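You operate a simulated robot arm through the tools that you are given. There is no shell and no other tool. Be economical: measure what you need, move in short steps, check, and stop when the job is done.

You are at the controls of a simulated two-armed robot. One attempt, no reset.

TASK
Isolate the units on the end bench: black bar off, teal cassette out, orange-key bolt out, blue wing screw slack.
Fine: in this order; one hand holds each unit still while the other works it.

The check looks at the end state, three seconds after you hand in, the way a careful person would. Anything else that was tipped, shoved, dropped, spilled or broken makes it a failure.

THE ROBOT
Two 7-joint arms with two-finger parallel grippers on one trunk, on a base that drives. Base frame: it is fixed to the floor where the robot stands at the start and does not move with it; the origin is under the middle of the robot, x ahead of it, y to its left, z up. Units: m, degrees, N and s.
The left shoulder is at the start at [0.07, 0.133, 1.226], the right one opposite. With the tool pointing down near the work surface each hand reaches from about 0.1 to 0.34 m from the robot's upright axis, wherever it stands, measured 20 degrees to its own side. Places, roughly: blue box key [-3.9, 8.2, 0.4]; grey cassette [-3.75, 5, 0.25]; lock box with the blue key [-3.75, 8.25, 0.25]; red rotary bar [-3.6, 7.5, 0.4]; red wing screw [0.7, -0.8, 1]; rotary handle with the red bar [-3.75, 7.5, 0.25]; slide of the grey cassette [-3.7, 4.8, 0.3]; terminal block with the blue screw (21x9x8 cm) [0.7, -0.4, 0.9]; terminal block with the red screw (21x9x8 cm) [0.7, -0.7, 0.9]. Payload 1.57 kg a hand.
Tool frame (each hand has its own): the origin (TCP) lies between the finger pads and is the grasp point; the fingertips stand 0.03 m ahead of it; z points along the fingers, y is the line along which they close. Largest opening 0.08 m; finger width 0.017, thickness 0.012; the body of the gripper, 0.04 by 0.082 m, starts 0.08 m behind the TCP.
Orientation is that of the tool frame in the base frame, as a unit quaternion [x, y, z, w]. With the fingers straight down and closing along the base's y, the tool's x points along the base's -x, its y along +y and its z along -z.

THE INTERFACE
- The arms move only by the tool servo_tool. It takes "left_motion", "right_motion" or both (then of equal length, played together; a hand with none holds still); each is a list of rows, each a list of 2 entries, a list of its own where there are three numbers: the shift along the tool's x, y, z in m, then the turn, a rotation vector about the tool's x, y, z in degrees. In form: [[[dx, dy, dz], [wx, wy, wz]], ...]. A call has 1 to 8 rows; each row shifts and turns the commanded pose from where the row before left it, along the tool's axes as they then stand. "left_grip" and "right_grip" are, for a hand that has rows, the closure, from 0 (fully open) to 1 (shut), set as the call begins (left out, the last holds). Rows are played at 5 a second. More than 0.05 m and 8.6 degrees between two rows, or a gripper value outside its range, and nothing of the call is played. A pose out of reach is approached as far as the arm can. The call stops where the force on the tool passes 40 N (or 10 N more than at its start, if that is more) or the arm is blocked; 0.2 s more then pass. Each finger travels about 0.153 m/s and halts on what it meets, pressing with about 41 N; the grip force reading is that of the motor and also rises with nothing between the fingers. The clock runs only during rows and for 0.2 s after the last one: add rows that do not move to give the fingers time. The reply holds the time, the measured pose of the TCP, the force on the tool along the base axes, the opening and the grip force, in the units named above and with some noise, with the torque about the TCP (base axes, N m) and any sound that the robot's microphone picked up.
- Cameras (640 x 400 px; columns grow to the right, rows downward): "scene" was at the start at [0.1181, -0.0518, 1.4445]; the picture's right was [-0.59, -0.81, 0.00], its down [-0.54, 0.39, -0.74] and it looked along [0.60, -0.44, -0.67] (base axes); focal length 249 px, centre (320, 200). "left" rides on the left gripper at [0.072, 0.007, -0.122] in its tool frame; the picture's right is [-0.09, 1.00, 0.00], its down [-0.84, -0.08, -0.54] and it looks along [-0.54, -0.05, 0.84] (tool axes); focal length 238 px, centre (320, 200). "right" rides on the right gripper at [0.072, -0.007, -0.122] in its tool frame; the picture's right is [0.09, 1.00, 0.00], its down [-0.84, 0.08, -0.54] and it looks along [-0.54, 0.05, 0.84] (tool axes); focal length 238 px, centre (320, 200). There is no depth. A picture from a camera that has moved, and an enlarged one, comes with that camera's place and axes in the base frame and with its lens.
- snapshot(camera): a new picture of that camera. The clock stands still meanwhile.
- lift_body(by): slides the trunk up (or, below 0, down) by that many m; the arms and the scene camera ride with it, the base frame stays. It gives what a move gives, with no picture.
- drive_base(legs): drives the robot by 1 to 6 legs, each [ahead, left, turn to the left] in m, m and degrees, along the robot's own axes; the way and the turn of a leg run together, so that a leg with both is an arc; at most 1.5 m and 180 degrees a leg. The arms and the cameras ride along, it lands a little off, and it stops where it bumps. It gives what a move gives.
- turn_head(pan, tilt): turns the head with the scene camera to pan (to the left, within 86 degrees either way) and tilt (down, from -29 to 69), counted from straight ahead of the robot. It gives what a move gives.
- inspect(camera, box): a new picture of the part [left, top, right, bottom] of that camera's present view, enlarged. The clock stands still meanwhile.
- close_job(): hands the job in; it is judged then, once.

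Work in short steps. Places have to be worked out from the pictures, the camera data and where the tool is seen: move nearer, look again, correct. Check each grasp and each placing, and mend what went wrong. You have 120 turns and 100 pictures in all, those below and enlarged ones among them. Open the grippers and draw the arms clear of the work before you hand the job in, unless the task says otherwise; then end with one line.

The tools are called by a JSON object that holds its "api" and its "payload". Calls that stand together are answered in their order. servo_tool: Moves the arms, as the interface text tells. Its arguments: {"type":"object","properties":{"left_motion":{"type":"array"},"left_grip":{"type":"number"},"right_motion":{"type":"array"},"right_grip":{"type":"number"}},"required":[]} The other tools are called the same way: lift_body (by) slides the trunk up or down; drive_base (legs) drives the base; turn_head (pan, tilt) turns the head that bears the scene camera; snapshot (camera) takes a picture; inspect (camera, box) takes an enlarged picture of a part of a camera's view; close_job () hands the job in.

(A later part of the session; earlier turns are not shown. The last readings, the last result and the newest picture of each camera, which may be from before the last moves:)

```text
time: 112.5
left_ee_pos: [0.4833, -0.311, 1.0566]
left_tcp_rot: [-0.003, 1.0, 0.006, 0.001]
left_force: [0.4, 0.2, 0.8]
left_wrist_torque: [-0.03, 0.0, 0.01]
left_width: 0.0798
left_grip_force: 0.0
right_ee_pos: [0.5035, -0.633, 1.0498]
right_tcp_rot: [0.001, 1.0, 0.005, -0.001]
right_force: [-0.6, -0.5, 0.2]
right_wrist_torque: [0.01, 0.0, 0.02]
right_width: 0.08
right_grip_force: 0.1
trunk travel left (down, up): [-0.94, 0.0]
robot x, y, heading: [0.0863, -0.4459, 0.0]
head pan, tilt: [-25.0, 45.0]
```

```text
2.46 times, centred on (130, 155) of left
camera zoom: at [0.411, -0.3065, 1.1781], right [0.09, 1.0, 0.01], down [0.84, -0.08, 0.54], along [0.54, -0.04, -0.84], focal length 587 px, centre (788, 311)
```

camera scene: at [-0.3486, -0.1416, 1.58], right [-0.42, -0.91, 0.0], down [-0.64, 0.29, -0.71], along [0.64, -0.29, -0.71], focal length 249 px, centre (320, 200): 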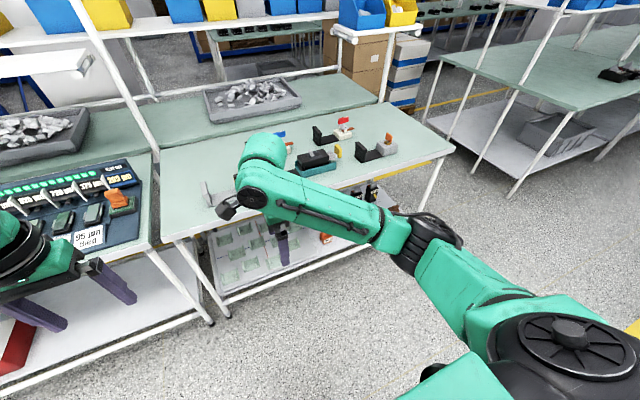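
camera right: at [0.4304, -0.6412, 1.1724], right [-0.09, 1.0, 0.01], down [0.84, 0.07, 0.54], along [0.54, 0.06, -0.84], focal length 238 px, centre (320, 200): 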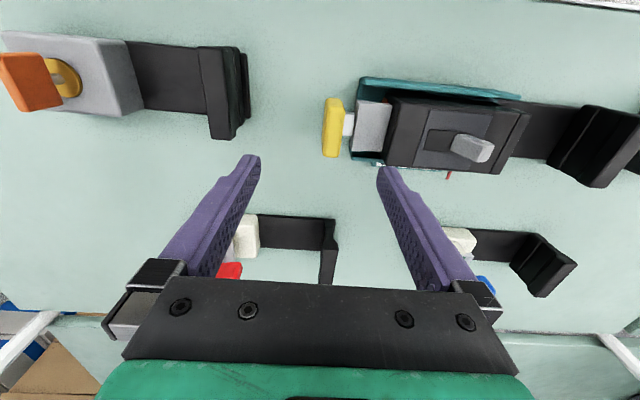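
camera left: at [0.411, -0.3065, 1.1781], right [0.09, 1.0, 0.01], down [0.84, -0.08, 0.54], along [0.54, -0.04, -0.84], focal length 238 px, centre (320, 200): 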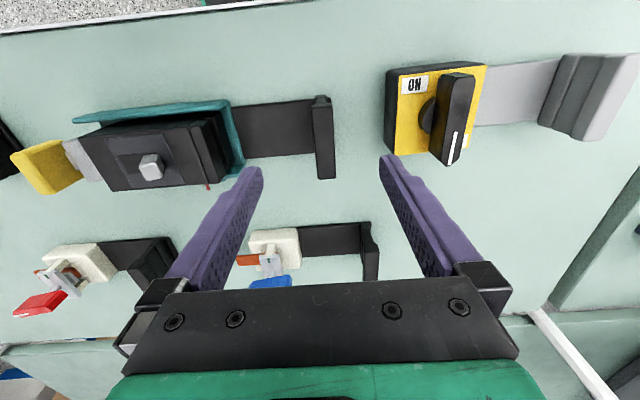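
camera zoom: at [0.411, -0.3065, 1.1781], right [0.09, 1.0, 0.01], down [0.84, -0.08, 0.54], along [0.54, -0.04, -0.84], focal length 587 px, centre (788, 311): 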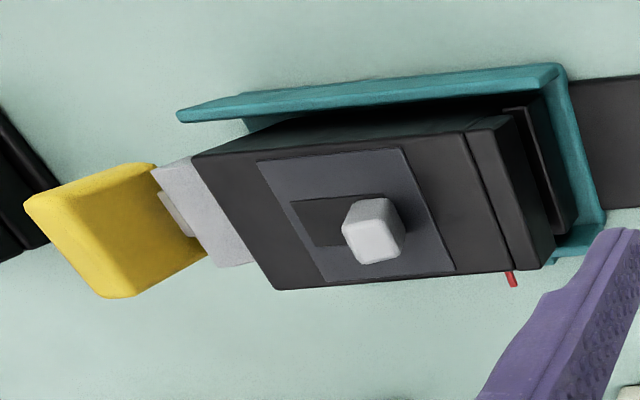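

I grip the tab across its 64 mm width (fingers closing along x), since the gap behind it is too tight. Left descends onto the slab while the right wrist starts its yaw.

{"api": "servo_tool", "payload": {"left_motion": [[[0, 0.001, 0.03], [0, 0, 0]], [[0, 0.001, 0.03], [0, 0, 0]], [[0, 0.001, 0.03], [0, 0, 0]], [[0, 0, 0.03], [0, 0, 0]], [[0, 0, 0.021], [0, 0, 0]], [[0, 0, 0], [0, 0, 0]]], "right_motion": [[[0, 0, 0], [0, 0, 8.5]], [[0, 0, 0], [0, 0, 8.5]], [[0, 0, 0], [0, 0, 8.5]], [[0, 0, 0], [0, 0, 8.5]], [[0, 0, 0], [0, 0, 8.5]], [[0, 0, 0], [0, 0, 8.5]]]}}

{"api": "servo_tool", "payload": {"left_motion": [[[0, 0, 0], [0, 0, 0]], [[0, 0, 0], [0, 0, 0]], [[0, 0, 0], [0, 0, 0]], [[0, 0, 0], [0, 0, 0]], [[0, 0, 0], [0, 0, 0]]], "left_grip": 1, "right_motion": [[[0, 0, 0], [0, 0, 8.5]], [[0, 0, 0], [0, 0, 8.5]], [[0, 0, 0], [0, 0, 8.5]], [[0, 0, 0], [0, 0, 8.5]], [[0, 0, 0], [0, 0, 5]]]}}

{"api": "snapshot", "payload": {"camera": "right"}}

```text
time: 113.9
left_ee_pos: [0.486, -0.3069, 0.915]
left_tcp_rot: [-0.002, 1.0, 0.005, 0.0]
left_force: [0.3, -0.3, -1.1]
left_wrist_torque: [0.0, 0.0, -0.01]
left_width: 0.08
left_grip_force: 0.0
right_ee_pos: [0.5042, -0.6297, 1.0494]
right_tcp_rot: [0.432, 0.902, 0.003, -0.002]
right_force: [0.2, 0.0, -0.4]
right_wrist_torque: [-0.04, 0.0, 0.01]
right_width: 0.0798
right_grip_force: 0.1
trunk travel left (down, up): [-0.94, 0.0]
robot x, y, heading: [0.0841, -0.4476, 0.1]
head pan, tilt: [-25.0, 45.0]
```

```text
time: 115.1
left_ee_pos: [0.4848, -0.3065, 0.9159]
left_tcp_rot: [-0.002, 1.0, 0.005, -0.001]
left_force: [0.3, -1.7, 0.0]
left_wrist_torque: [-0.26, -0.15, -0.18]
left_width: 0.0215
left_grip_force: 35.2
right_ee_pos: [0.5032, -0.6305, 1.051]
right_tcp_rot: [0.708, 0.706, 0.003, -0.004]
right_force: [0.6, -1.3, 0.1]
right_wrist_torque: [-0.01, -0.02, -0.03]
right_width: 0.0801
right_grip_force: 0.1
trunk travel left (down, up): [-0.94, 0.0]
robot x, y, heading: [0.0844, -0.4511, -0.1]
head pan, tilt: [-25.0, 45.0]
```

```text
22 pictures are left
camera right: at [0.4968, -0.56, 1.1729], right [1.0, 0.09, 0.0], down [0.08, -0.84, 0.53], along [0.05, -0.53, -0.85], focal length 238 px, centre (320, 200)
```

right: 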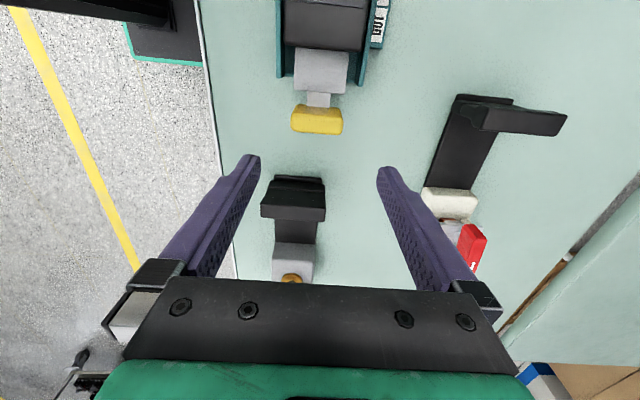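

The tab centre is at about [0.499, −0.615], 5 cm wide. I move onto it, descending to z≈0.938.

{"api": "servo_tool", "payload": {"right_motion": [[[0.008, -0.002, 0.02], [0, 0, 0]], [[0.008, -0.002, 0.03], [0, 0, 0]], [[0, 0, 0.03], [0, 0, 0]], [[0, 0, 0.02], [0, 0, 0]], [[0, 0, 0.012], [0, 0, 0]]]}}

{"api": "snapshot", "payload": {"camera": "right"}}

```text
time: 116.3
left_ee_pos: [0.4869, -0.3056, 0.9145]
left_tcp_rot: [-0.003, 1.0, 0.005, 0.0]
left_force: [-0.2, -1.5, 0.4]
left_wrist_torque: [-0.29, -0.04, -0.13]
left_width: 0.022
left_grip_force: 34.8
right_ee_pos: [0.4992, -0.6118, 0.9379]
right_tcp_rot: [0.707, 0.707, 0.003, -0.003]
right_force: [0.3, 0.1, 0.9]
right_wrist_torque: [0.02, -0.02, 0.0]
right_width: 0.0801
right_grip_force: 0.0
trunk travel left (down, up): [-0.94, 0.0]
robot x, y, heading: [0.087, -0.4473, -0.0]
head pan, tilt: [-25.0, 45.0]
```

```text
21 pictures are left
camera right: at [0.4913, -0.5409, 1.0614], right [1.0, 0.09, 0.0], down [0.08, -0.84, 0.54], along [0.05, -0.53, -0.84], focal length 238 px, centre (320, 200)
```

right: 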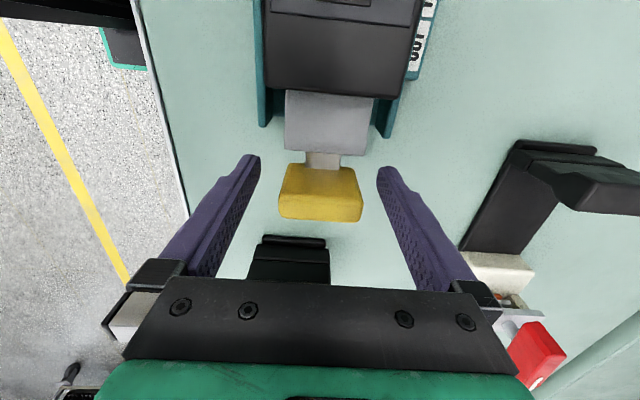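

Well centred. I close on the tab.

{"api": "servo_tool", "payload": {"right_motion": [[[0, 0, 0.006], [0, 0, 0]], [[0, 0, 0], [0, 0, 0]], [[0, 0, 0], [0, 0, 0]], [[0, 0, 0], [0, 0, 0]]], "right_grip": 1}}

{"api": "servo_tool", "payload": {"right_motion": [[[-0.006, 0, 0], [0, 0, 0]], [[-0.008, 0, 0], [0, 0, 0]], [[-0.008, 0, 0], [0, 0, 0]]]}}

```text
time: 117.3
left_ee_pos: [0.4844, -0.306, 0.9161]
left_tcp_rot: [-0.002, 1.0, 0.005, 0.001]
left_force: [0.3, -1.7, 0.2]
left_wrist_torque: [-0.12, 0.54, -0.07]
left_width: 0.0217
left_grip_force: 34.7
right_ee_pos: [0.4991, -0.6118, 0.935]
right_tcp_rot: [0.709, 0.705, 0.004, -0.001]
right_force: [6.8, -2.4, 29.3]
right_wrist_torque: [0.01, 0.48, 0.16]
right_width: 0.0498
right_grip_force: 41.4
trunk travel left (down, up): [-0.94, 0.0]
robot x, y, heading: [0.0866, -0.4474, 0.3]
head pan, tilt: [-25.0, 45.0]
```

```text
time: 118.1
left_ee_pos: [0.4862, -0.3062, 0.917]
left_tcp_rot: [-0.001, 1.0, 0.005, 0.001]
left_force: [0.8, -6.6, 1.5]
left_wrist_torque: [-0.25, 0.45, -0.22]
left_width: 0.0214
left_grip_force: 34.3
right_ee_pos: [0.4985, -0.6352, 0.9334]
right_tcp_rot: [0.708, 0.706, 0.004, -0.001]
right_force: [9.6, 0.4, 27.8]
right_wrist_torque: [0.28, 0.12, 0.12]
right_width: 0.0499
right_grip_force: 41.0
trunk travel left (down, up): [-0.94, 0.0]
robot x, y, heading: [0.0854, -0.4498, 0.1]
head pan, tilt: [-25.0, 45.0]
```

The tab is held and slides with little force. I relieve the vertical load slightly and keep pulling in −y.

{"api": "servo_tool", "payload": {"right_motion": [[[-0.006, 0.001, -0.003], [0, 0, 0]], [[-0.008, 0, -0.001], [0, 0, 0]], [[-0.008, 0, 0], [0, 0, 0]], [[-0.006, 0, 0], [0, 0, 0]]]}}

{"api": "snapshot", "payload": {"camera": "right"}}

```text
time: 119.1
left_ee_pos: [0.4862, -0.3057, 0.9152]
left_tcp_rot: [-0.003, 1.0, 0.006, 0.0]
left_force: [-2.5, 0.9, 5.9]
left_wrist_torque: [-0.56, 0.06, -0.12]
left_width: 0.0218
left_grip_force: 34.5
right_ee_pos: [0.498, -0.6642, 0.9347]
right_tcp_rot: [0.707, 0.708, 0.001, -0.005]
right_force: [0.5, 0.8, -0.4]
right_wrist_torque: [-0.67, -0.33, 0.07]
right_width: 0.0498
right_grip_force: 40.8
trunk travel left (down, up): [-0.94, 0.0]
robot x, y, heading: [0.0819, -0.4514, 0.0]
head pan, tilt: [-25.0, 45.0]
```

```text
20 pictures are left
camera right: at [0.4912, -0.5934, 1.0574], right [1.0, 0.09, -0.01], down [0.08, -0.84, 0.53], along [0.04, -0.53, -0.84], focal length 238 px, centre (320, 200)
```

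right: 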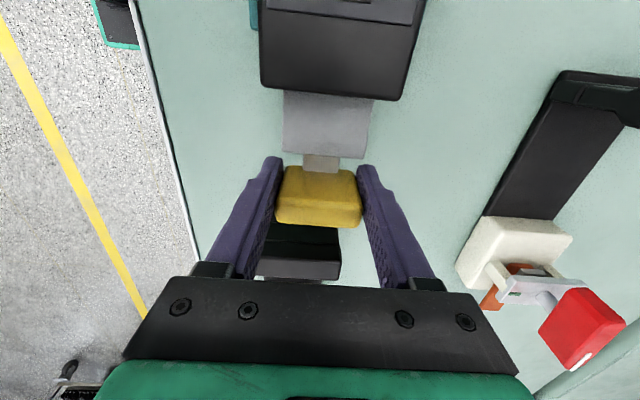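

The whole carriage is sliding out of the teal frame. I pull further in small steps to feel the stop, minding the lock box's slab near y≈−0.70.

{"api": "servo_tool", "payload": {"right_motion": [[[-0.005, 0, 0], [0, 0, 0]], [[-0.005, 0, 0], [0, 0, 0]], [[-0.004, 0, 0], [0, 0, 0]]]}}

{"api": "snapshot", "payload": {"camera": "left"}}

```text
time: 119.9
left_ee_pos: [0.486, -0.3087, 0.9157]
left_tcp_rot: [-0.001, 1.0, 0.002, 0.0]
left_force: [1.6, -16.8, 2.1]
left_wrist_torque: [0.11, -0.14, 0.09]
left_width: 0.0215
left_grip_force: 34.5
right_ee_pos: [0.4995, -0.6757, 0.9347]
right_tcp_rot: [0.706, 0.708, 0.004, -0.005]
right_force: [0.3, 19.2, 0.8]
right_wrist_torque: [-0.72, -0.01, -0.17]
right_width: 0.0498
right_grip_force: 40.6
trunk travel left (down, up): [-0.94, 0.0]
robot x, y, heading: [0.0819, -0.448, -0.2]
head pan, tilt: [-25.0, 45.0]
```

```text
19 pictures are left
camera left: at [0.4146, -0.3028, 1.0372], right [0.09, 1.0, 0.0], down [0.84, -0.08, 0.54], along [0.54, -0.05, -0.84], focal length 238 px, centre (320, 200)
```

left: 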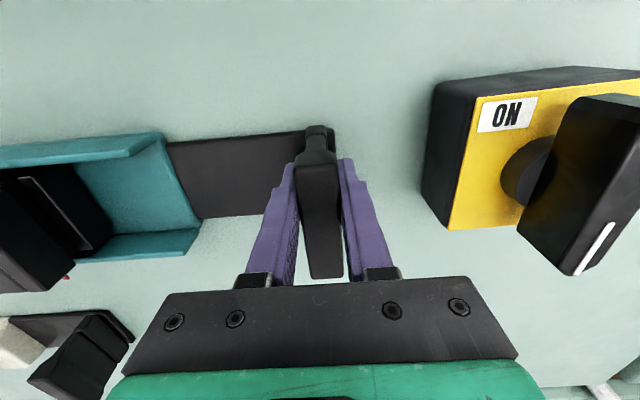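

Both hands feel the same 17–19 N: end stop reached after ≈6 cm. I release the tab and lift the right hand, then release the left.

{"api": "servo_tool", "payload": {"right_motion": [[[0.002, 0, 0], [0, 0, 0]], [[0, 0, 0], [0, 0, 0]], [[0, 0, 0], [0, 0, 0]], [[0, 0, 0], [0, 0, 0]], [[0, 0, -0.04], [0, 0, 0]], [[0, 0, -0.04], [0, 0, 0]], [[0, 0, -0.04], [0, 0, 0]], [[0, 0, -0.03], [0, 0, 0]]], "right_grip": 0}}

{"api": "servo_tool", "payload": {"left_motion": [[[0, 0, 0], [0, 0, 0]], [[0, 0, 0], [0, 0, 0]], [[0, 0, 0], [0, 0, 0]], [[0, 0, -0.04], [0, 0, 0]], [[0, 0, -0.04], [0, 0, 0]], [[0, 0, -0.04], [0, 0, 0]], [[0, 0, -0.03], [0, 0, 0]]], "left_grip": 0}}

{"api": "drive_base", "payload": {"legs": [[0, -0.34, 0]]}}

{"api": "snapshot", "payload": {"camera": "left"}}

{"api": "snapshot", "payload": {"camera": "right"}}

```text
time: 121.6
left_ee_pos: [0.4868, -0.3067, 0.9158]
left_tcp_rot: [-0.002, 1.0, 0.006, 0.0]
left_force: [0.3, -0.1, -0.4]
left_wrist_torque: [-0.13, 0.06, 0.05]
left_width: 0.0217
left_grip_force: 35.0
right_ee_pos: [0.5007, -0.7485, 1.0548]
right_tcp_rot: [0.727, 0.682, -0.056, 0.052]
right_force: [-0.2, -0.1, 0.6]
right_wrist_torque: [-0.03, 0.0, -0.01]
right_width: 0.08
right_grip_force: 0.0
right hand out of reach, approached as far as the arm can: row 7, 8
trunk travel left (down, up): [-0.94, 0.0]
robot x, y, heading: [0.0876, -0.4468, -0.0]
head pan, tilt: [-25.0, 45.0]
stopped in row 8 (right hand): the arm was blocked; the commanded pose is now the measured one
```

```text
time: 123.2
left_ee_pos: [0.4883, -0.304, 1.0631]
left_tcp_rot: [-0.002, 1.0, 0.006, 0.0]
left_force: [-0.6, -0.5, 0.2]
left_wrist_torque: [0.03, 0.03, -0.02]
left_width: 0.0799
left_grip_force: 0.1
right_ee_pos: [0.5011, -0.7462, 1.0565]
right_tcp_rot: [0.726, 0.683, -0.055, 0.051]
right_force: [-0.3, 0.2, 0.7]
right_wrist_torque: [0.05, -0.01, 0.02]
right_width: 0.0799
right_grip_force: 0.2
trunk travel left (down, up): [-0.94, 0.0]
robot x, y, heading: [0.0849, -0.4494, 0.0]
head pan, tilt: [-25.0, 45.0]
```

```text
time: 125.4
left_ee_pos: [0.4875, -0.6485, 1.064]
left_tcp_rot: [-0.002, 1.0, 0.003, 0.001]
left_force: [0.8, 0.2, -0.2]
left_wrist_torque: [-0.03, 0.01, -0.02]
left_width: 0.0801
left_grip_force: 0.1
right_ee_pos: [0.4993, -1.0919, 1.0578]
right_tcp_rot: [0.727, 0.682, -0.056, 0.051]
right_force: [-0.4, 0.4, -0.5]
right_wrist_torque: [0.01, 0.02, -0.01]
right_width: 0.0802
right_grip_force: 0.0
trunk travel left (down, up): [-0.94, 0.0]
robot x, y, heading: [0.0819, -0.7969, -0.0]
head pan, tilt: [-25.0, 45.0]
```

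```text
18 pictures are left
camera left: at [0.4153, -0.6427, 1.1856], right [0.09, 1.0, 0.01], down [0.84, -0.08, 0.54], along [0.54, -0.04, -0.84], focal length 238 px, centre (320, 200)
```

left: 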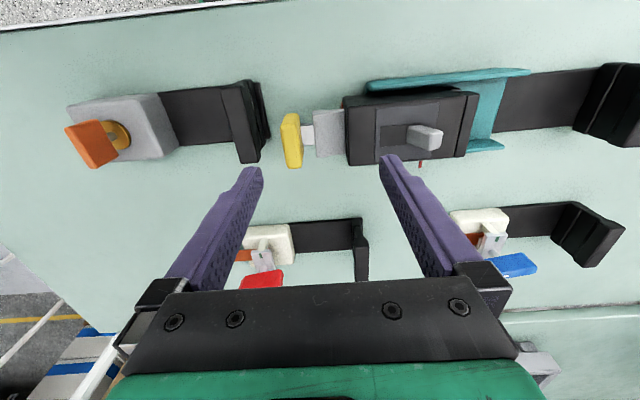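

```text
17 pictures are left
camera right: at [0.4983, -1.0021, 1.1677], right [1.0, 0.03, -0.02], down [0.03, -0.75, 0.66], along [0.01, -0.66, -0.75], focal length 238 px, centre (320, 200)
```

right: 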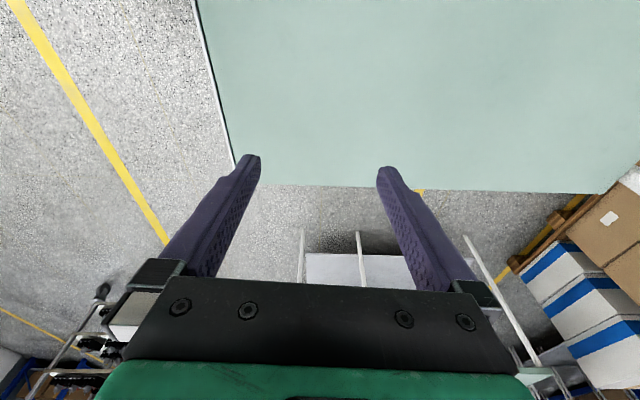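

The cassette is out. While lifting, the right arm swung near a limit; I bring it back inward and upright. I also enlarge the key.

{"api": "servo_tool", "payload": {"right_motion": [[[0.03, 0, 0], [0, 4.3, 0]], [[0.03, 0, 0], [0, 4.3, 0]], [[0.03, 0, -0.01], [0, 0, 0]], [[0.03, 0, -0.01], [0, 0, 0]], [[0, 0, -0.01], [0, 0, -8.5]], [[0, 0, 0], [0, 0, -8.5]], [[0, 0, 0], [0, 0, -8.5]], [[0, 0, 0], [0, 0, -8.5]]]}}

{"api": "inspect", "payload": {"camera": "left", "box": [40, 60, 280, 200]}}

```text
time: 126.1
left_ee_pos: [0.4877, -0.6496, 1.064]
left_tcp_rot: [-0.002, 1.0, 0.005, 0.001]
left_force: [-0.1, 0.2, -0.1]
left_wrist_torque: [0.03, -0.02, -0.01]
left_width: 0.08
left_grip_force: 0.1
right_ee_pos: [0.5029, -1.0966, 1.0654]
right_tcp_rot: [0.749, 0.658, -0.046, 0.058]
right_force: [0.2, -0.1, -0.2]
right_wrist_torque: [0.03, -0.03, 0.02]
right_width: 0.0803
right_grip_force: 0.0
right hand out of reach, approached as far as the arm can: row 3
trunk travel left (down, up): [-0.94, 0.0]
robot x, y, heading: [0.0855, -0.7962, -0.3]
head pan, tilt: [-25.0, 45.0]
stopped in row 3 (right hand): the arm was blocked; the commanded pose is now the measured one
```

```text
2.67 times, centred on (160, 130) of left
camera zoom: at [0.4155, -0.6441, 1.1857], right [0.09, 1.0, 0.01], down [0.84, -0.08, 0.54], along [0.54, -0.04, -0.84], focal length 636 px, centre (747, 387)
```

zoom: 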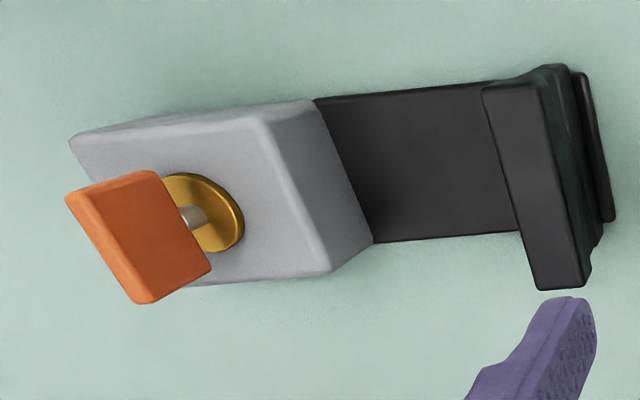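

The key's bow stands above the box, its flat lying along x (fingers closing along y fit). I check the right arm's posture.

{"api": "snapshot", "payload": {"camera": "scene"}}

```text
15 pictures are left
camera scene: at [0.2098, -0.8301, 1.5801], right [-0.42, -0.91, 0.0], down [-0.64, 0.3, -0.71], along [0.64, -0.3, -0.71], focal length 249 px, centre (320, 200)
```

scene: 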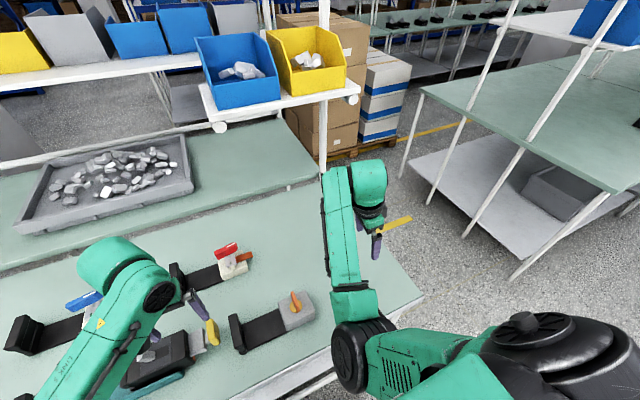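

It fell back into the inward-elbow posture. I back off from the bench to redo the flip safely (recipe known), first lifting and clearing the left hand.

{"api": "servo_tool", "payload": {"left_motion": [[[0, 0.02, -0.03], [0, 0, 0]], [[0, 0.03, -0.03], [0, 0, 0]], [[0, 0.03, -0.03], [0, 0, 0]], [[0, 0.03, -0.03], [0, 0, 0]], [[0, 0.03, 0], [0, 0, 0]], [[0, 0.03, 0], [0, 0, 0]], [[0, 0.03, 0], [0, 0, 0]]]}}

{"api": "drive_base", "payload": {"legs": [[-0.5, 0, 0]]}}

{"api": "servo_tool", "payload": {"right_motion": [[[0, 0.03, 0], [0, 4, 0]], [[0, 0.03, 0], [0, 4, 0]], [[0.03, 0.012, 0], [0, 0, 0]], [[0.035, 0.012, 0], [0, 0, 0]], [[0.035, 0.012, 0], [0, 0, 0]], [[0.035, 0.012, 0], [0, 0, 0]], [[0.035, 0.01, 0], [0, 0, 0]], [[0.035, 0.01, 0], [0, 0, 0]]]}}

```text
time: 127.7
left_ee_pos: [0.4852, -0.4482, 1.1872]
left_tcp_rot: [-0.001, 1.0, 0.006, 0.0]
left_force: [0.5, -0.3, 0.1]
left_wrist_torque: [-0.01, 0.0, -0.03]
left_width: 0.0799
left_grip_force: 0.1
right_ee_pos: [0.5024, -1.0977, 1.0645]
right_tcp_rot: [0.748, 0.66, -0.046, 0.058]
right_force: [-0.8, 0.3, 0.0]
right_wrist_torque: [-0.02, 0.0, 0.0]
right_width: 0.0798
right_grip_force: 0.0
trunk travel left (down, up): [-0.94, 0.0]
robot x, y, heading: [0.0859, -0.7903, -0.2]
head pan, tilt: [-25.0, 45.0]
```

```text
time: 130.7
left_ee_pos: [-0.0164, -0.4489, 1.1868]
left_tcp_rot: [-0.003, 1.0, 0.007, -0.001]
left_force: [0.1, -1.0, -0.6]
left_wrist_torque: [-0.01, 0.01, 0.0]
left_width: 0.0801
left_grip_force: 0.1
right_ee_pos: [0.0013, -1.0969, 1.0639]
right_tcp_rot: [0.747, 0.66, -0.046, 0.057]
right_force: [0.3, 0.4, 0.0]
right_wrist_torque: [-0.03, 0.03, -0.02]
right_width: 0.08
right_grip_force: 0.0
trunk travel left (down, up): [-0.94, 0.0]
robot x, y, heading: [-0.4193, -0.7934, -0.0]
head pan, tilt: [-25.0, 45.0]
```

```text
time: 132.4
left_ee_pos: [-0.0171, -0.446, 1.1879]
left_tcp_rot: [-0.004, 1.0, 0.005, -0.001]
left_force: [-0.5, -0.4, -0.1]
left_wrist_torque: [0.0, -0.02, -0.02]
left_width: 0.0797
left_grip_force: 0.1
right_ee_pos: [0.1552, -0.9054, 1.0696]
right_tcp_rot: [0.748, 0.663, 0.007, 0.011]
right_force: [0.9, -0.1, 0.1]
right_wrist_torque: [0.0, 0.03, 0.01]
right_width: 0.0799
right_grip_force: 0.0
trunk travel left (down, up): [-0.94, 0.0]
robot x, y, heading: [-0.4119, -0.7956, -0.2]
head pan, tilt: [-25.0, 45.0]
```

No limits so far. I continue left to roll the elbow over, as before.

{"api": "servo_tool", "payload": {"right_motion": [[[0.03, -0.004, 0], [0, 0, -2]], [[0.03, -0.003, 0], [0, 0, -3]], [[0.03, 0, 0], [0, 0, -3]], [[0.03, 0, 0], [0, 0, -3]], [[0.03, 0, 0], [0, 0, -3]]]}}

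{"api": "servo_tool", "payload": {"right_motion": [[[0, -0.015, 0], [0, 0, -7]], [[0, -0.015, 0], [0, 0, -7]], [[0, -0.02, 0], [0, 0, -7]], [[0, -0.02, 0], [0, 0, -7]], [[0, -0.02, 0], [0, 0, -7]], [[0, -0.02, 0], [0, 0, -7]]]}}

{"api": "snapshot", "payload": {"camera": "scene"}}

```text
time: 133.7
left_ee_pos: [-0.0182, -0.4489, 1.1866]
left_tcp_rot: [-0.003, 1.0, 0.005, 0.001]
left_force: [-0.3, -0.1, -0.4]
left_wrist_torque: [0.01, -0.01, 0.0]
left_width: 0.0801
left_grip_force: 0.0
right_ee_pos: [0.1489, -0.7631, 1.069]
right_tcp_rot: [0.666, 0.746, 0.013, 0.012]
right_force: [-0.3, -0.6, -1.2]
right_wrist_torque: [0.0, -0.04, -0.05]
right_width: 0.0801
right_grip_force: 0.0
right hand out of reach, approached as far as the arm can: row 5
trunk travel left (down, up): [-0.94, 0.0]
robot x, y, heading: [-0.4176, -0.7905, -0.1]
head pan, tilt: [-25.0, 45.0]
```

```text
time: 135.1
left_ee_pos: [-0.018, -0.4492, 1.1877]
left_tcp_rot: [-0.003, 1.0, 0.006, 0.001]
left_force: [0.8, 0.0, -0.1]
left_wrist_torque: [0.04, -0.01, 0.0]
left_width: 0.08
left_grip_force: 0.1
right_ee_pos: [0.0545, -0.7981, 1.0667]
right_tcp_rot: [0.348, 0.937, 0.001, 0.014]
right_force: [-0.4, 0.7, 0.1]
right_wrist_torque: [0.0, 0.01, 0.01]
right_width: 0.08
right_grip_force: 0.1
right hand out of reach, approached as far as the arm can: row 1
trunk travel left (down, up): [-0.94, 0.0]
robot x, y, heading: [-0.4214, -0.7978, 0.2]
head pan, tilt: [-25.0, 45.0]
```

```text
14 pictures are left
camera scene: at [-0.2946, -0.8312, 1.5801], right [-0.42, -0.91, 0.0], down [-0.64, 0.3, -0.71], along [0.64, -0.3, -0.71], focal length 249 px, centre (320, 200)
```

scene: 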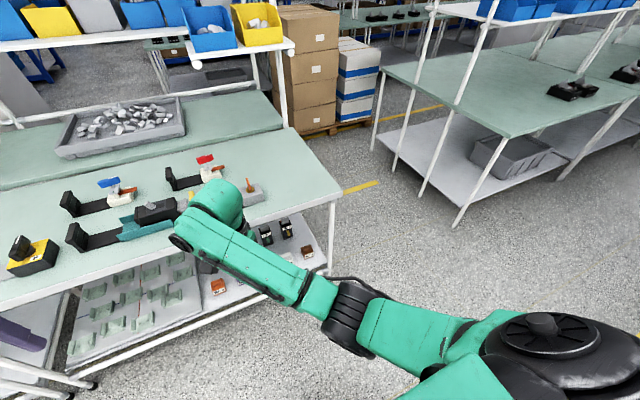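

Flipped again. I retract to a comfortable spot and yaw the tool to the default orientation.

{"api": "servo_tool", "payload": {"right_motion": [[[0, -0.027, -0.01], [0, 0, 0]], [[0, -0.027, -0.01], [0, 0, 0]], [[0, -0.027, -0.01], [0, 0, 0]], [[0, -0.025, -0.01], [0, 0, 0]], [[0, 0, 0], [0, 0, -8]], [[0, 0, 0], [0, 0, -8]], [[0, 0, 0], [0, 0, -8]], [[0, 0, 0], [0, 0, -8]]]}}

```text
time: 136.8
left_ee_pos: [-0.0175, -0.4488, 1.1874]
left_tcp_rot: [-0.002, 1.0, 0.006, -0.001]
left_force: [0.1, -0.2, -0.6]
left_wrist_torque: [-0.02, -0.01, 0.0]
left_width: 0.0798
left_grip_force: 0.0
right_ee_pos: [-0.0171, -0.8774, 1.1047]
right_tcp_rot: [0.077, 0.997, -0.002, 0.012]
right_force: [-0.4, -0.3, 0.3]
right_wrist_torque: [-0.01, 0.01, 0.01]
right_width: 0.0803
right_grip_force: 0.0
trunk travel left (down, up): [-0.94, 0.0]
robot x, y, heading: [-0.4157, -0.7923, -0.1]
head pan, tilt: [-25.0, 45.0]
```

Arm is good. I drive back to the bench and take both wrist views.

{"api": "drive_base", "payload": {"legs": [[0.5, 0, 0]]}}

{"api": "servo_tool", "payload": {"left_motion": [[[0, -0.035, 0], [0, 0, 0]], [[0, -0.035, 0], [0, 0, 0]], [[0, -0.035, 0], [0, 0, 0]], [[0, -0.035, 0], [0, 0, 0]], [[0, -0.035, 0], [0, 0, 0]], [[0, -0.035, 0.03], [0, 0, 0]], [[0, -0.035, 0.03], [0, 0, 0]], [[0, -0.03, 0.03], [0, 0, 0]]]}}

{"api": "snapshot", "payload": {"camera": "left"}}

{"api": "snapshot", "payload": {"camera": "right"}}

```text
time: 139.8
left_ee_pos: [0.4877, -0.4531, 1.1892]
left_tcp_rot: [0.0, 1.0, 0.006, 0.001]
left_force: [-0.1, 0.3, -0.7]
left_wrist_torque: [-0.01, -0.03, 0.01]
left_width: 0.08
left_grip_force: 0.1
right_ee_pos: [0.486, -0.8792, 1.1043]
right_tcp_rot: [0.082, 0.997, -0.003, 0.013]
right_force: [-0.1, 0.6, 0.0]
right_wrist_torque: [0.03, -0.02, 0.03]
right_width: 0.0799
right_grip_force: 0.1
trunk travel left (down, up): [-0.94, 0.0]
robot x, y, heading: [0.0877, -0.7923, -0.4]
head pan, tilt: [-25.0, 45.0]
```

```text
time: 141.6
left_ee_pos: [0.4901, -0.7291, 1.094]
left_tcp_rot: [0.0, 1.0, 0.006, -0.001]
left_force: [0.1, 0.3, 0.4]
left_wrist_torque: [0.03, -0.04, -0.03]
left_width: 0.0799
left_grip_force: 0.1
right_ee_pos: [0.4887, -0.8824, 1.1041]
right_tcp_rot: [0.081, 0.997, -0.002, 0.012]
right_force: [-0.9, 0.4, 0.0]
right_wrist_torque: [0.04, 0.02, 0.0]
right_width: 0.0796
right_grip_force: 0.1
trunk travel left (down, up): [-0.94, 0.0]
robot x, y, heading: [0.0855, -0.7939, -0.4]
head pan, tilt: [-25.0, 45.0]
```

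```text
13 pictures are left
camera left: at [0.418, -0.7239, 1.2158], right [0.09, 1.0, 0.01], down [0.84, -0.09, 0.54], along [0.54, -0.04, -0.84], focal length 238 px, centre (320, 200)
```

left: 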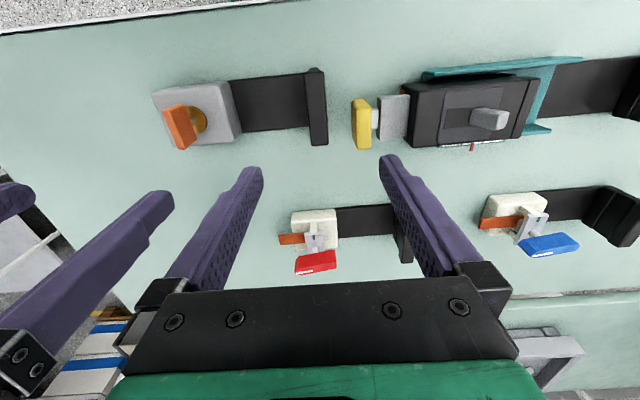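

```text
12 pictures are left
camera right: at [0.4122, -0.8766, 1.225], right [0.07, 1.0, -0.01], down [0.83, -0.06, 0.56], along [0.56, -0.04, -0.83], focal length 238 px, centre (320, 200)
```

right: 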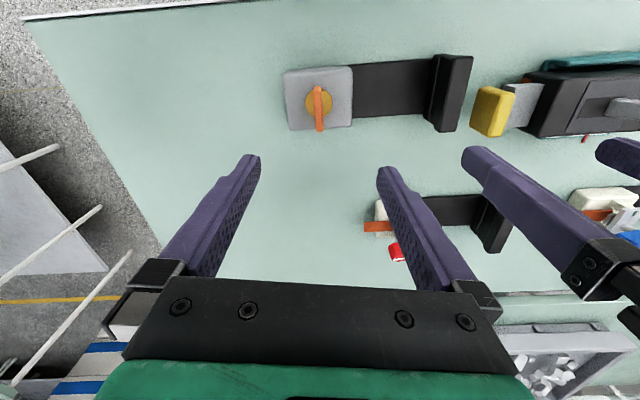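

Key axis at about [0.471, −0.883], its flat along x; bow from z≈0.925 to 0.962. Left hand descends to the slab at [0.470, −0.729]; the right aligns over the key.

{"api": "servo_tool", "payload": {"left_motion": [[[0.01, 0, 0.03], [0, 0, 0]], [[0.01, 0, 0.03], [0, 0, 0]], [[0, 0, 0.03], [0, 0, 0]], [[0, 0, 0.03], [0, 0, 0]], [[0, 0, 0.03], [0, 0, 0]], [[0, 0, 0.028], [0, 0, 0]], [[0, 0, 0], [0, 0, 0]]], "right_motion": [[[0.009, 0, 0.01], [0, 0, -4.6]], [[0.009, 0, 0.01], [0, 0, -4.6]], [[0, 0, 0.02], [0, 0, 0]], [[0, 0, 0.02], [0, 0, 0]], [[0, 0, 0.02], [0, 0, 0]], [[0, 0, 0.02], [0, 0, 0]], [[0, 0, 0], [0, 0, 0]]]}}

{"api": "servo_tool", "payload": {"left_motion": [[[0, 0, 0], [0, 0, 0]], [[0, 0, 0], [0, 0, 0]], [[0, 0, 0], [0, 0, 0]]], "left_grip": 1}}

{"api": "snapshot", "payload": {"camera": "right"}}

```text
time: 143.2
left_ee_pos: [0.4673, -0.725, 0.9175]
left_tcp_rot: [0.0, 1.0, 0.005, 0.0]
left_force: [0.5, 0.1, -0.6]
left_wrist_torque: [0.0, 0.0, 0.0]
left_width: 0.0802
left_grip_force: 0.0
right_ee_pos: [0.4732, -0.8786, 1.0037]
right_tcp_rot: [0.0, 1.0, -0.004, 0.012]
right_force: [0.3, -0.3, -1.2]
right_wrist_torque: [0.01, -0.01, -0.02]
right_width: 0.0802
right_grip_force: 0.2
trunk travel left (down, up): [-0.94, 0.0]
robot x, y, heading: [0.0865, -0.7938, -0.3]
head pan, tilt: [-25.0, 45.0]
```

```text
time: 144.0
left_ee_pos: [0.4655, -0.7261, 0.9172]
left_tcp_rot: [0.001, 1.0, 0.005, 0.001]
left_force: [-1.3, -1.9, 1.2]
left_wrist_torque: [-0.47, 0.07, -0.07]
left_width: 0.0216
left_grip_force: 34.5
right_ee_pos: [0.471, -0.8794, 1.0039]
right_tcp_rot: [0.001, 1.0, -0.004, 0.012]
right_force: [0.0, 0.6, 0.3]
right_wrist_torque: [-0.01, 0.01, 0.01]
right_width: 0.08
right_grip_force: 0.1
trunk travel left (down, up): [-0.94, 0.0]
robot x, y, heading: [0.0884, -0.7973, -0.2]
head pan, tilt: [-25.0, 45.0]
```

```text
11 pictures are left
camera right: at [0.3969, -0.885, 1.1246], right [-0.09, 1.0, -0.01], down [0.82, 0.08, 0.56], along [0.56, 0.04, -0.83], focal length 238 px, centre (320, 200)
```

right: 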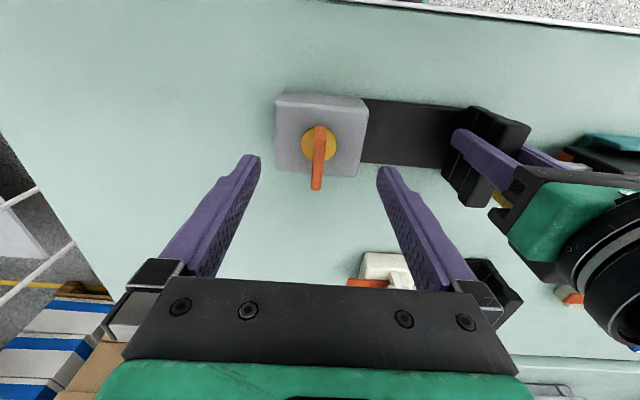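

The key is centred; I descend to z≈0.952 with a −3 mm y shift and close.

{"api": "servo_tool", "payload": {"right_motion": [[[0, -0.003, 0.02], [0, 0, 0]], [[0, 0, 0.02], [0, 0, 0]], [[0, 0, 0.011], [0, 0, 0]], [[0, 0, 0], [0, 0, 0]]]}}

{"api": "servo_tool", "payload": {"right_motion": [[[0, 0, 0], [0, 0, 0]], [[0, 0, 0], [0, 0, 0]], [[0, 0, 0], [0, 0, 0]], [[0, 0, 0], [0, 0, 0]]], "right_grip": 1}}

{"api": "servo_tool", "payload": {"right_motion": [[[0, 0, 0], [0, 0, 5]], [[0, 0, 0], [0, 0, 5]], [[0, 0, 0], [0, 0, 5]]]}}

```text
time: 145.0
left_ee_pos: [0.4667, -0.7265, 0.9186]
left_tcp_rot: [0.001, 1.0, 0.006, -0.001]
left_force: [-0.8, -3.5, 0.7]
left_wrist_torque: [-0.4, 0.01, -0.11]
left_width: 0.0218
left_grip_force: 34.9
right_ee_pos: [0.4745, -0.8808, 0.9532]
right_tcp_rot: [0.001, 1.0, -0.004, 0.013]
right_force: [0.1, -0.9, 0.1]
right_wrist_torque: [0.0, 0.04, 0.05]
right_width: 0.0798
right_grip_force: 0.0
trunk travel left (down, up): [-0.94, 0.0]
robot x, y, heading: [0.0873, -0.793, -0.3]
head pan, tilt: [-25.0, 45.0]
```

```text
time: 146.0
left_ee_pos: [0.4658, -0.7263, 0.9184]
left_tcp_rot: [0.001, 1.0, 0.005, -0.001]
left_force: [0.3, -9.0, 1.7]
left_wrist_torque: [-0.07, 0.11, 0.0]
left_width: 0.0216
left_grip_force: 34.7
right_ee_pos: [0.4723, -0.8803, 0.955]
right_tcp_rot: [0.0, 1.0, -0.003, 0.012]
right_force: [-0.5, 9.3, -0.3]
right_wrist_torque: [0.62, -0.17, 0.03]
right_width: 0.0088
right_grip_force: 27.6
trunk travel left (down, up): [-0.94, 0.0]
robot x, y, heading: [0.0865, -0.7908, -0.4]
head pan, tilt: [-25.0, 45.0]
```

```text
time: 146.8
left_ee_pos: [0.4668, -0.7275, 0.9188]
left_tcp_rot: [0.002, 1.0, 0.003, 0.0]
left_force: [0.0, -21.8, 0.7]
left_wrist_torque: [0.08, -0.47, -0.22]
left_width: 0.0219
left_grip_force: 35.1
right_ee_pos: [0.4722, -0.879, 0.9537]
right_tcp_rot: [0.131, 0.991, -0.001, 0.012]
right_force: [1.4, 22.3, 0.1]
right_wrist_torque: [0.29, 0.53, 0.17]
right_width: 0.0088
right_grip_force: 27.3
trunk travel left (down, up): [-0.94, 0.0]
robot x, y, heading: [0.0871, -0.796, -0.3]
head pan, tilt: [-25.0, 45.0]
```

It turns clockwise with little torque; lateral force says I sit ~2 mm too far in −y. I correct and continue.

{"api": "servo_tool", "payload": {"right_motion": [[[0, 0.002, 0], [0, 0, 7]], [[0, 0.0005, 0], [0, 0, 7]], [[0, 0, 0], [0, 0, 7]], [[0, 0, 0], [0, 0, 7]]]}}

```text
time: 147.8
left_ee_pos: [0.4674, -0.7271, 0.9183]
left_tcp_rot: [0.002, 1.0, 0.003, 0.001]
left_force: [-0.8, -29.7, 5.6]
left_wrist_torque: [0.26, -0.37, -0.41]
left_width: 0.0218
left_grip_force: 34.9
right_ee_pos: [0.474, -0.8781, 0.9537]
right_tcp_rot: [0.368, 0.93, 0.004, 0.014]
right_force: [6.7, 30.7, 4.6]
right_wrist_torque: [-0.44, 0.35, 0.2]
right_width: 0.0088
right_grip_force: 27.1
trunk travel left (down, up): [-0.94, 0.0]
robot x, y, heading: [0.0896, -0.7972, -0.2]
head pan, tilt: [-25.0, 45.0]
```

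The arms pull apart (30 N); I move the right hand +5 mm in y to unload and go on turning.

{"api": "servo_tool", "payload": {"right_motion": [[[0.0034, 0.0037, 0], [0, 0, 0]], [[0, 0, 0], [0, 0, 7]], [[0, 0, 0], [0, 0, 7]], [[0.0005, 0.0005, 0], [0, 0, 7]], [[0, 0, 0], [0, 0, 7]]]}}

```text
time: 149.0
left_ee_pos: [0.4659, -0.7248, 0.9181]
left_tcp_rot: [0.0, 1.0, 0.006, 0.0]
left_force: [-4.1, -12.7, 5.5]
left_wrist_torque: [-0.23, -0.63, -0.77]
left_width: 0.022
left_grip_force: 35.4
right_ee_pos: [0.4736, -0.8764, 0.9529]
right_tcp_rot: [0.582, 0.813, 0.003, 0.013]
right_force: [10.5, 10.4, 9.1]
right_wrist_torque: [-0.64, 0.58, 0.12]
right_width: 0.009
right_grip_force: 27.4
trunk travel left (down, up): [-0.94, 0.0]
robot x, y, heading: [0.0833, -0.7976, -0.5]
head pan, tilt: [-25.0, 45.0]
```

71° turned, still free. I continue to about 90°+ to find the stop.

{"api": "servo_tool", "payload": {"right_motion": [[[0.0007, 0.0025, -0.001], [0, 0, 6]], [[0, 0, 0], [0, 0, 6]], [[0, 0, 0], [0, 0, 6]]]}}

{"api": "servo_tool", "payload": {"right_motion": [[[0, 0, 0], [0, 0, 5]], [[0, 0, 0], [0, 0, 5]]]}}

{"api": "inspect", "payload": {"camera": "right", "box": [200, 40, 440, 280]}}

```text
time: 149.8
left_ee_pos: [0.4666, -0.7269, 0.9179]
left_tcp_rot: [0.001, 1.0, 0.004, 0.0]
left_force: [-3.5, -15.7, 3.1]
left_wrist_torque: [-0.26, -0.59, -0.79]
left_width: 0.0221
left_grip_force: 34.4
right_ee_pos: [0.4754, -0.8966, 0.9454]
right_tcp_rot: [0.702, 0.712, -0.016, 0.03]
right_force: [4.7, 19.6, 2.4]
right_wrist_torque: [0.16, 0.77, -0.1]
right_width: 0.0088
right_grip_force: 28.0
trunk travel left (down, up): [-0.94, 0.0]
robot x, y, heading: [0.0877, -0.794, -0.4]
head pan, tilt: [-25.0, 45.0]
```

```text
time: 150.5
left_ee_pos: [0.4671, -0.7214, 0.918]
left_tcp_rot: [-0.002, 1.0, 0.01, 0.0]
left_force: [-1.5, 1.3, 3.7]
left_wrist_torque: [-0.61, 0.35, -0.35]
left_width: 0.0218
left_grip_force: 34.8
right_ee_pos: [0.4714, -0.9424, 0.9371]
right_tcp_rot: [0.756, 0.649, -0.051, 0.071]
right_force: [-0.5, -0.2, 0.1]
right_wrist_torque: [0.03, 0.02, -0.02]
right_width: 0.0001
right_grip_force: 21.0
trunk travel left (down, up): [-0.94, 0.0]
robot x, y, heading: [0.0886, -0.7963, -0.2]
head pan, tilt: [-25.0, 45.0]
stopped in row 2 (right hand): the arm was blocked; the commanded pose is now the measured one
```

```text
1.67 times, centred on (320, 160) of right
camera zoom: at [0.4738, -0.8504, 1.0452], right [1.0, -0.06, 0.02], down [-0.06, -0.73, 0.68], along [-0.02, -0.68, -0.73], focal length 397 px, centre (320, 267)
```

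zoom: 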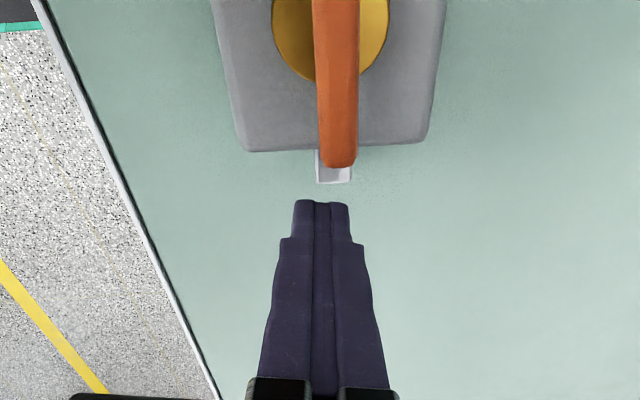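

The hand slipped off at the end (arm limit again), but the key is turned ≈90° and the bolt shows out of the box's end. I lift the right hand away in −y/up, and release the left.

{"api": "servo_tool", "payload": {"right_motion": [[[-0.02, 0, -0.02], [0, 0, 0]], [[-0.01, 0, -0.03], [0, 0, 0]], [[0, 0, -0.03], [0, 0, 0]], [[0, 0, -0.03], [0, 0, 0]]]}}

{"api": "servo_tool", "payload": {"left_motion": [[[0, 0, 0], [0, 0, 0]], [[0, 0, 0], [0, 0, 0]], [[0, 0, 0], [0, 0, 0]], [[0, 0, -0.04], [0, 0, 0]], [[0, 0, -0.04], [0, 0, 0]], [[0, 0, -0.04], [0, 0, 0]], [[0, 0, -0.04], [0, 0, 0]]], "left_grip": 0}}

{"api": "inspect", "payload": {"camera": "left", "box": [100, 40, 360, 200]}}

```text
time: 151.3
left_ee_pos: [0.4663, -0.7213, 0.9171]
left_tcp_rot: [-0.002, 1.0, 0.01, 0.0]
left_force: [-1.1, 1.7, 3.1]
left_wrist_torque: [-0.42, 0.39, -0.27]
left_width: 0.0216
left_grip_force: 34.8
right_ee_pos: [0.4625, -1.0217, 1.014]
right_tcp_rot: [0.748, 0.64, -0.116, 0.133]
right_force: [-0.2, 0.8, 1.1]
right_wrist_torque: [-0.01, -0.02, 0.0]
right_width: 0.0
right_grip_force: 21.2
right hand out of reach, approached as far as the arm can: row 4
trunk travel left (down, up): [-0.94, 0.0]
robot x, y, heading: [0.0847, -0.795, -0.2]
head pan, tilt: [-25.0, 45.0]
stopped in row 4 (right hand): the arm was blocked; the commanded pose is now the measured one
```

```text
time: 152.9
left_ee_pos: [0.4676, -0.7215, 1.0767]
left_tcp_rot: [-0.003, 1.0, 0.011, -0.001]
left_force: [-0.1, 0.4, 0.3]
left_wrist_torque: [-0.01, 0.0, 0.03]
left_width: 0.0799
left_grip_force: 0.1
right_ee_pos: [0.4612, -1.02, 1.0134]
right_tcp_rot: [0.747, 0.641, -0.116, 0.132]
right_force: [0.5, 0.6, -0.5]
right_wrist_torque: [-0.01, -0.01, 0.03]
right_width: 0.0
right_grip_force: 21.1
trunk travel left (down, up): [-0.94, 0.0]
robot x, y, heading: [0.0852, -0.794, -0.4]
head pan, tilt: [-25.0, 45.0]
```

```text
2.46 times, centred on (230, 120) of left
camera zoom: at [0.3959, -0.7175, 1.1979], right [0.09, 1.0, 0.02], down [0.84, -0.08, 0.54], along [0.54, -0.03, -0.84], focal length 587 px, centre (542, 397)
```

zoom: 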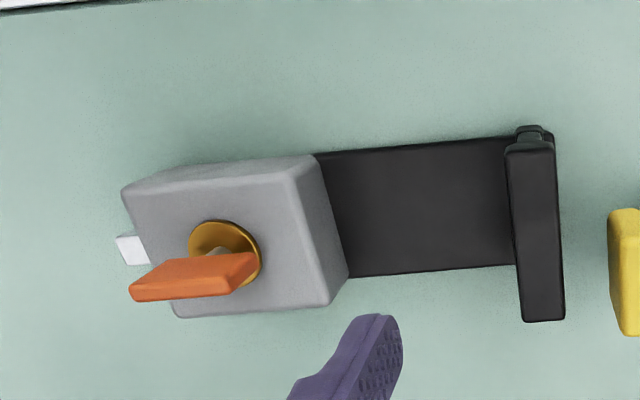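

Bolt is out, key at 90°. The blue screw sits farther back (≈[0.655, −0.39]). I back off and shift left, then redo the elbow flip there; the left hand moves clear.

{"api": "drive_base", "payload": {"legs": [[-0.5, 0, 0], [0, 0.5, 0]]}}

{"api": "servo_tool", "payload": {"left_motion": [[[0, 0.025, -0.01], [0, 0, 0]], [[0, 0.025, -0.01], [0, 0, 0]], [[0, 0.025, -0.01], [0, 0, 0]], [[0, 0.025, -0.01], [0, 0, 0]], [[0, 0.025, -0.01], [0, 0, 0]], [[0, 0.025, -0.01], [0, 0, 0]], [[0, 0.025, -0.01], [0, 0, 0]], [[0, 0.025, -0.01], [0, 0, 0]]], "right_motion": [[[0, 0.035, 0], [0, 6.7, 0]], [[0, 0.035, 0], [0, 6.7, 0]], [[0, 0.035, 0], [0, 6.7, 0]], [[0, 0.035, 0], [0, 0, 0]], [[0.02, 0.03, 0], [0, 0, 0]], [[0.03, 0.012, 0], [0, 0, 0]], [[0.035, 0.01, 0], [0, 0, 0]], [[0.035, 0.01, 0], [0, 0, 0]]], "right_grip": 0}}

```text
time: 158.4
left_ee_pos: [-0.0424, -0.2177, 1.0759]
left_tcp_rot: [-0.005, 1.0, 0.01, 0.0]
left_force: [-0.5, -0.1, 0.9]
left_wrist_torque: [-0.01, 0.03, -0.01]
left_width: 0.0799
left_grip_force: 0.1
right_ee_pos: [-0.0449, -0.5171, 1.0118]
right_tcp_rot: [0.745, 0.644, -0.115, 0.133]
right_force: [1.2, 0.5, -0.4]
right_wrist_torque: [0.01, -0.02, 0.01]
right_width: 0.0
right_grip_force: 21.6
trunk travel left (down, up): [-0.94, 0.0]
robot x, y, heading: [-0.4195, -0.2906, -0.1]
head pan, tilt: [-25.0, 45.0]
```

```text
time: 160.2
left_ee_pos: [-0.0433, -0.018, 1.1602]
left_tcp_rot: [-0.005, 1.0, 0.01, 0.0]
left_force: [-0.2, -0.1, 0.4]
left_wrist_torque: [-0.04, 0.01, 0.01]
left_width: 0.08
left_grip_force: 0.0
right_ee_pos: [0.1721, -0.4232, 1.0221]
right_tcp_rot: [0.754, 0.657, 0.016, 0.019]
right_force: [0.1, 0.5, 0.1]
right_wrist_torque: [-0.05, -0.03, -0.04]
right_width: 0.0801
right_grip_force: 0.0
trunk travel left (down, up): [-0.94, 0.0]
robot x, y, heading: [-0.4228, -0.2941, -0.1]
head pan, tilt: [-25.0, 45.0]
```

Same path as before: left while extended, then retract with yaw.

{"api": "servo_tool", "payload": {"right_motion": [[[0.03, -0.012, -0.008], [0, 0, -2]], [[0.03, -0.006, -0.008], [0, 0, -3]], [[0.03, -0.003, -0.008], [0, 0, -3]], [[0.03, -0.003, -0.008], [0, 0, -3]], [[0.03, 0, -0.008], [0, 0, -3]]]}}

{"api": "servo_tool", "payload": {"right_motion": [[[0, -0.015, 0], [0, 0, -7]], [[0, -0.015, 0], [0, 0, -7]], [[0, -0.02, 0], [0, 0, -7]], [[0, -0.02, 0], [0, 0, -7]], [[0, -0.02, 0], [0, 0, -7]], [[0, -0.02, 0], [0, 0, -7]]]}}

{"api": "servo_tool", "payload": {"right_motion": [[[0, -0.02, -0.01], [0, 0, 0]], [[0, -0.02, -0.01], [0, 0, 0]], [[0, -0.02, 0], [0, 0, 0]]]}}

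{"api": "snapshot", "payload": {"camera": "scene"}}

```text
time: 161.4
left_ee_pos: [-0.0444, -0.019, 1.1598]
left_tcp_rot: [-0.006, 1.0, 0.01, 0.0]
left_force: [-0.5, 0.2, 0.1]
left_wrist_torque: [-0.02, 0.0, 0.01]
left_width: 0.0796
left_grip_force: 0.0
right_ee_pos: [0.1559, -0.2729, 1.065]
right_tcp_rot: [0.671, 0.741, 0.024, 0.021]
right_force: [0.4, 1.2, -0.7]
right_wrist_torque: [0.0, -0.03, 0.01]
right_width: 0.0801
right_grip_force: 0.0
right hand out of reach, approached as far as the arm can: row 5
trunk travel left (down, up): [-0.94, 0.0]
robot x, y, heading: [-0.4228, -0.2879, -0.0]
head pan, tilt: [-25.0, 45.0]
```

```text
time: 162.8
left_ee_pos: [-0.0444, -0.0196, 1.16]
left_tcp_rot: [-0.006, 1.0, 0.01, 0.001]
left_force: [0.1, -0.2, 0.1]
left_wrist_torque: [0.01, 0.02, 0.01]
left_width: 0.08
left_grip_force: 0.1
right_ee_pos: [0.0585, -0.313, 1.0617]
right_tcp_rot: [0.356, 0.934, 0.006, 0.024]
right_force: [-0.5, 0.4, 0.0]
right_wrist_torque: [-0.02, 0.0, 0.0]
right_width: 0.0799
right_grip_force: 0.0
right hand out of reach, approached as far as the arm can: row 1
trunk travel left (down, up): [-0.94, 0.0]
robot x, y, heading: [-0.423, -0.2906, -0.1]
head pan, tilt: [-25.0, 45.0]
```

```text
time: 163.4
left_ee_pos: [-0.0441, -0.0227, 1.1615]
left_tcp_rot: [-0.005, 1.0, 0.012, 0.0]
left_force: [0.3, -0.5, 0.5]
left_wrist_torque: [0.03, -0.04, -0.01]
left_width: 0.0798
left_grip_force: 0.1
right_ee_pos: [0.0596, -0.4176, 1.0669]
right_tcp_rot: [0.393, 0.915, -0.059, 0.067]
right_force: [-0.6, 0.0, 0.4]
right_wrist_torque: [0.03, -0.01, -0.02]
right_width: 0.0803
right_grip_force: 0.0
right hand out of reach, approached as far as the arm can: row 2
trunk travel left (down, up): [-0.94, 0.0]
robot x, y, heading: [-0.42, -0.2918, 0.1]
head pan, tilt: [-25.0, 45.0]
stopped in row 2 (right hand): the arm was blocked; the commanded pose is now the measured one
```

```text
8 pictures are left
camera scene: at [-0.298, -0.3314, 1.58], right [-0.42, -0.91, 0.0], down [-0.64, 0.3, -0.71], along [0.64, -0.3, -0.71], focal length 249 px, centre (320, 200)
```

scene: 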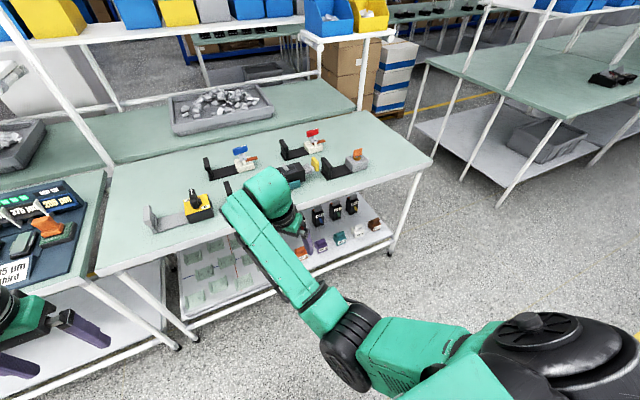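

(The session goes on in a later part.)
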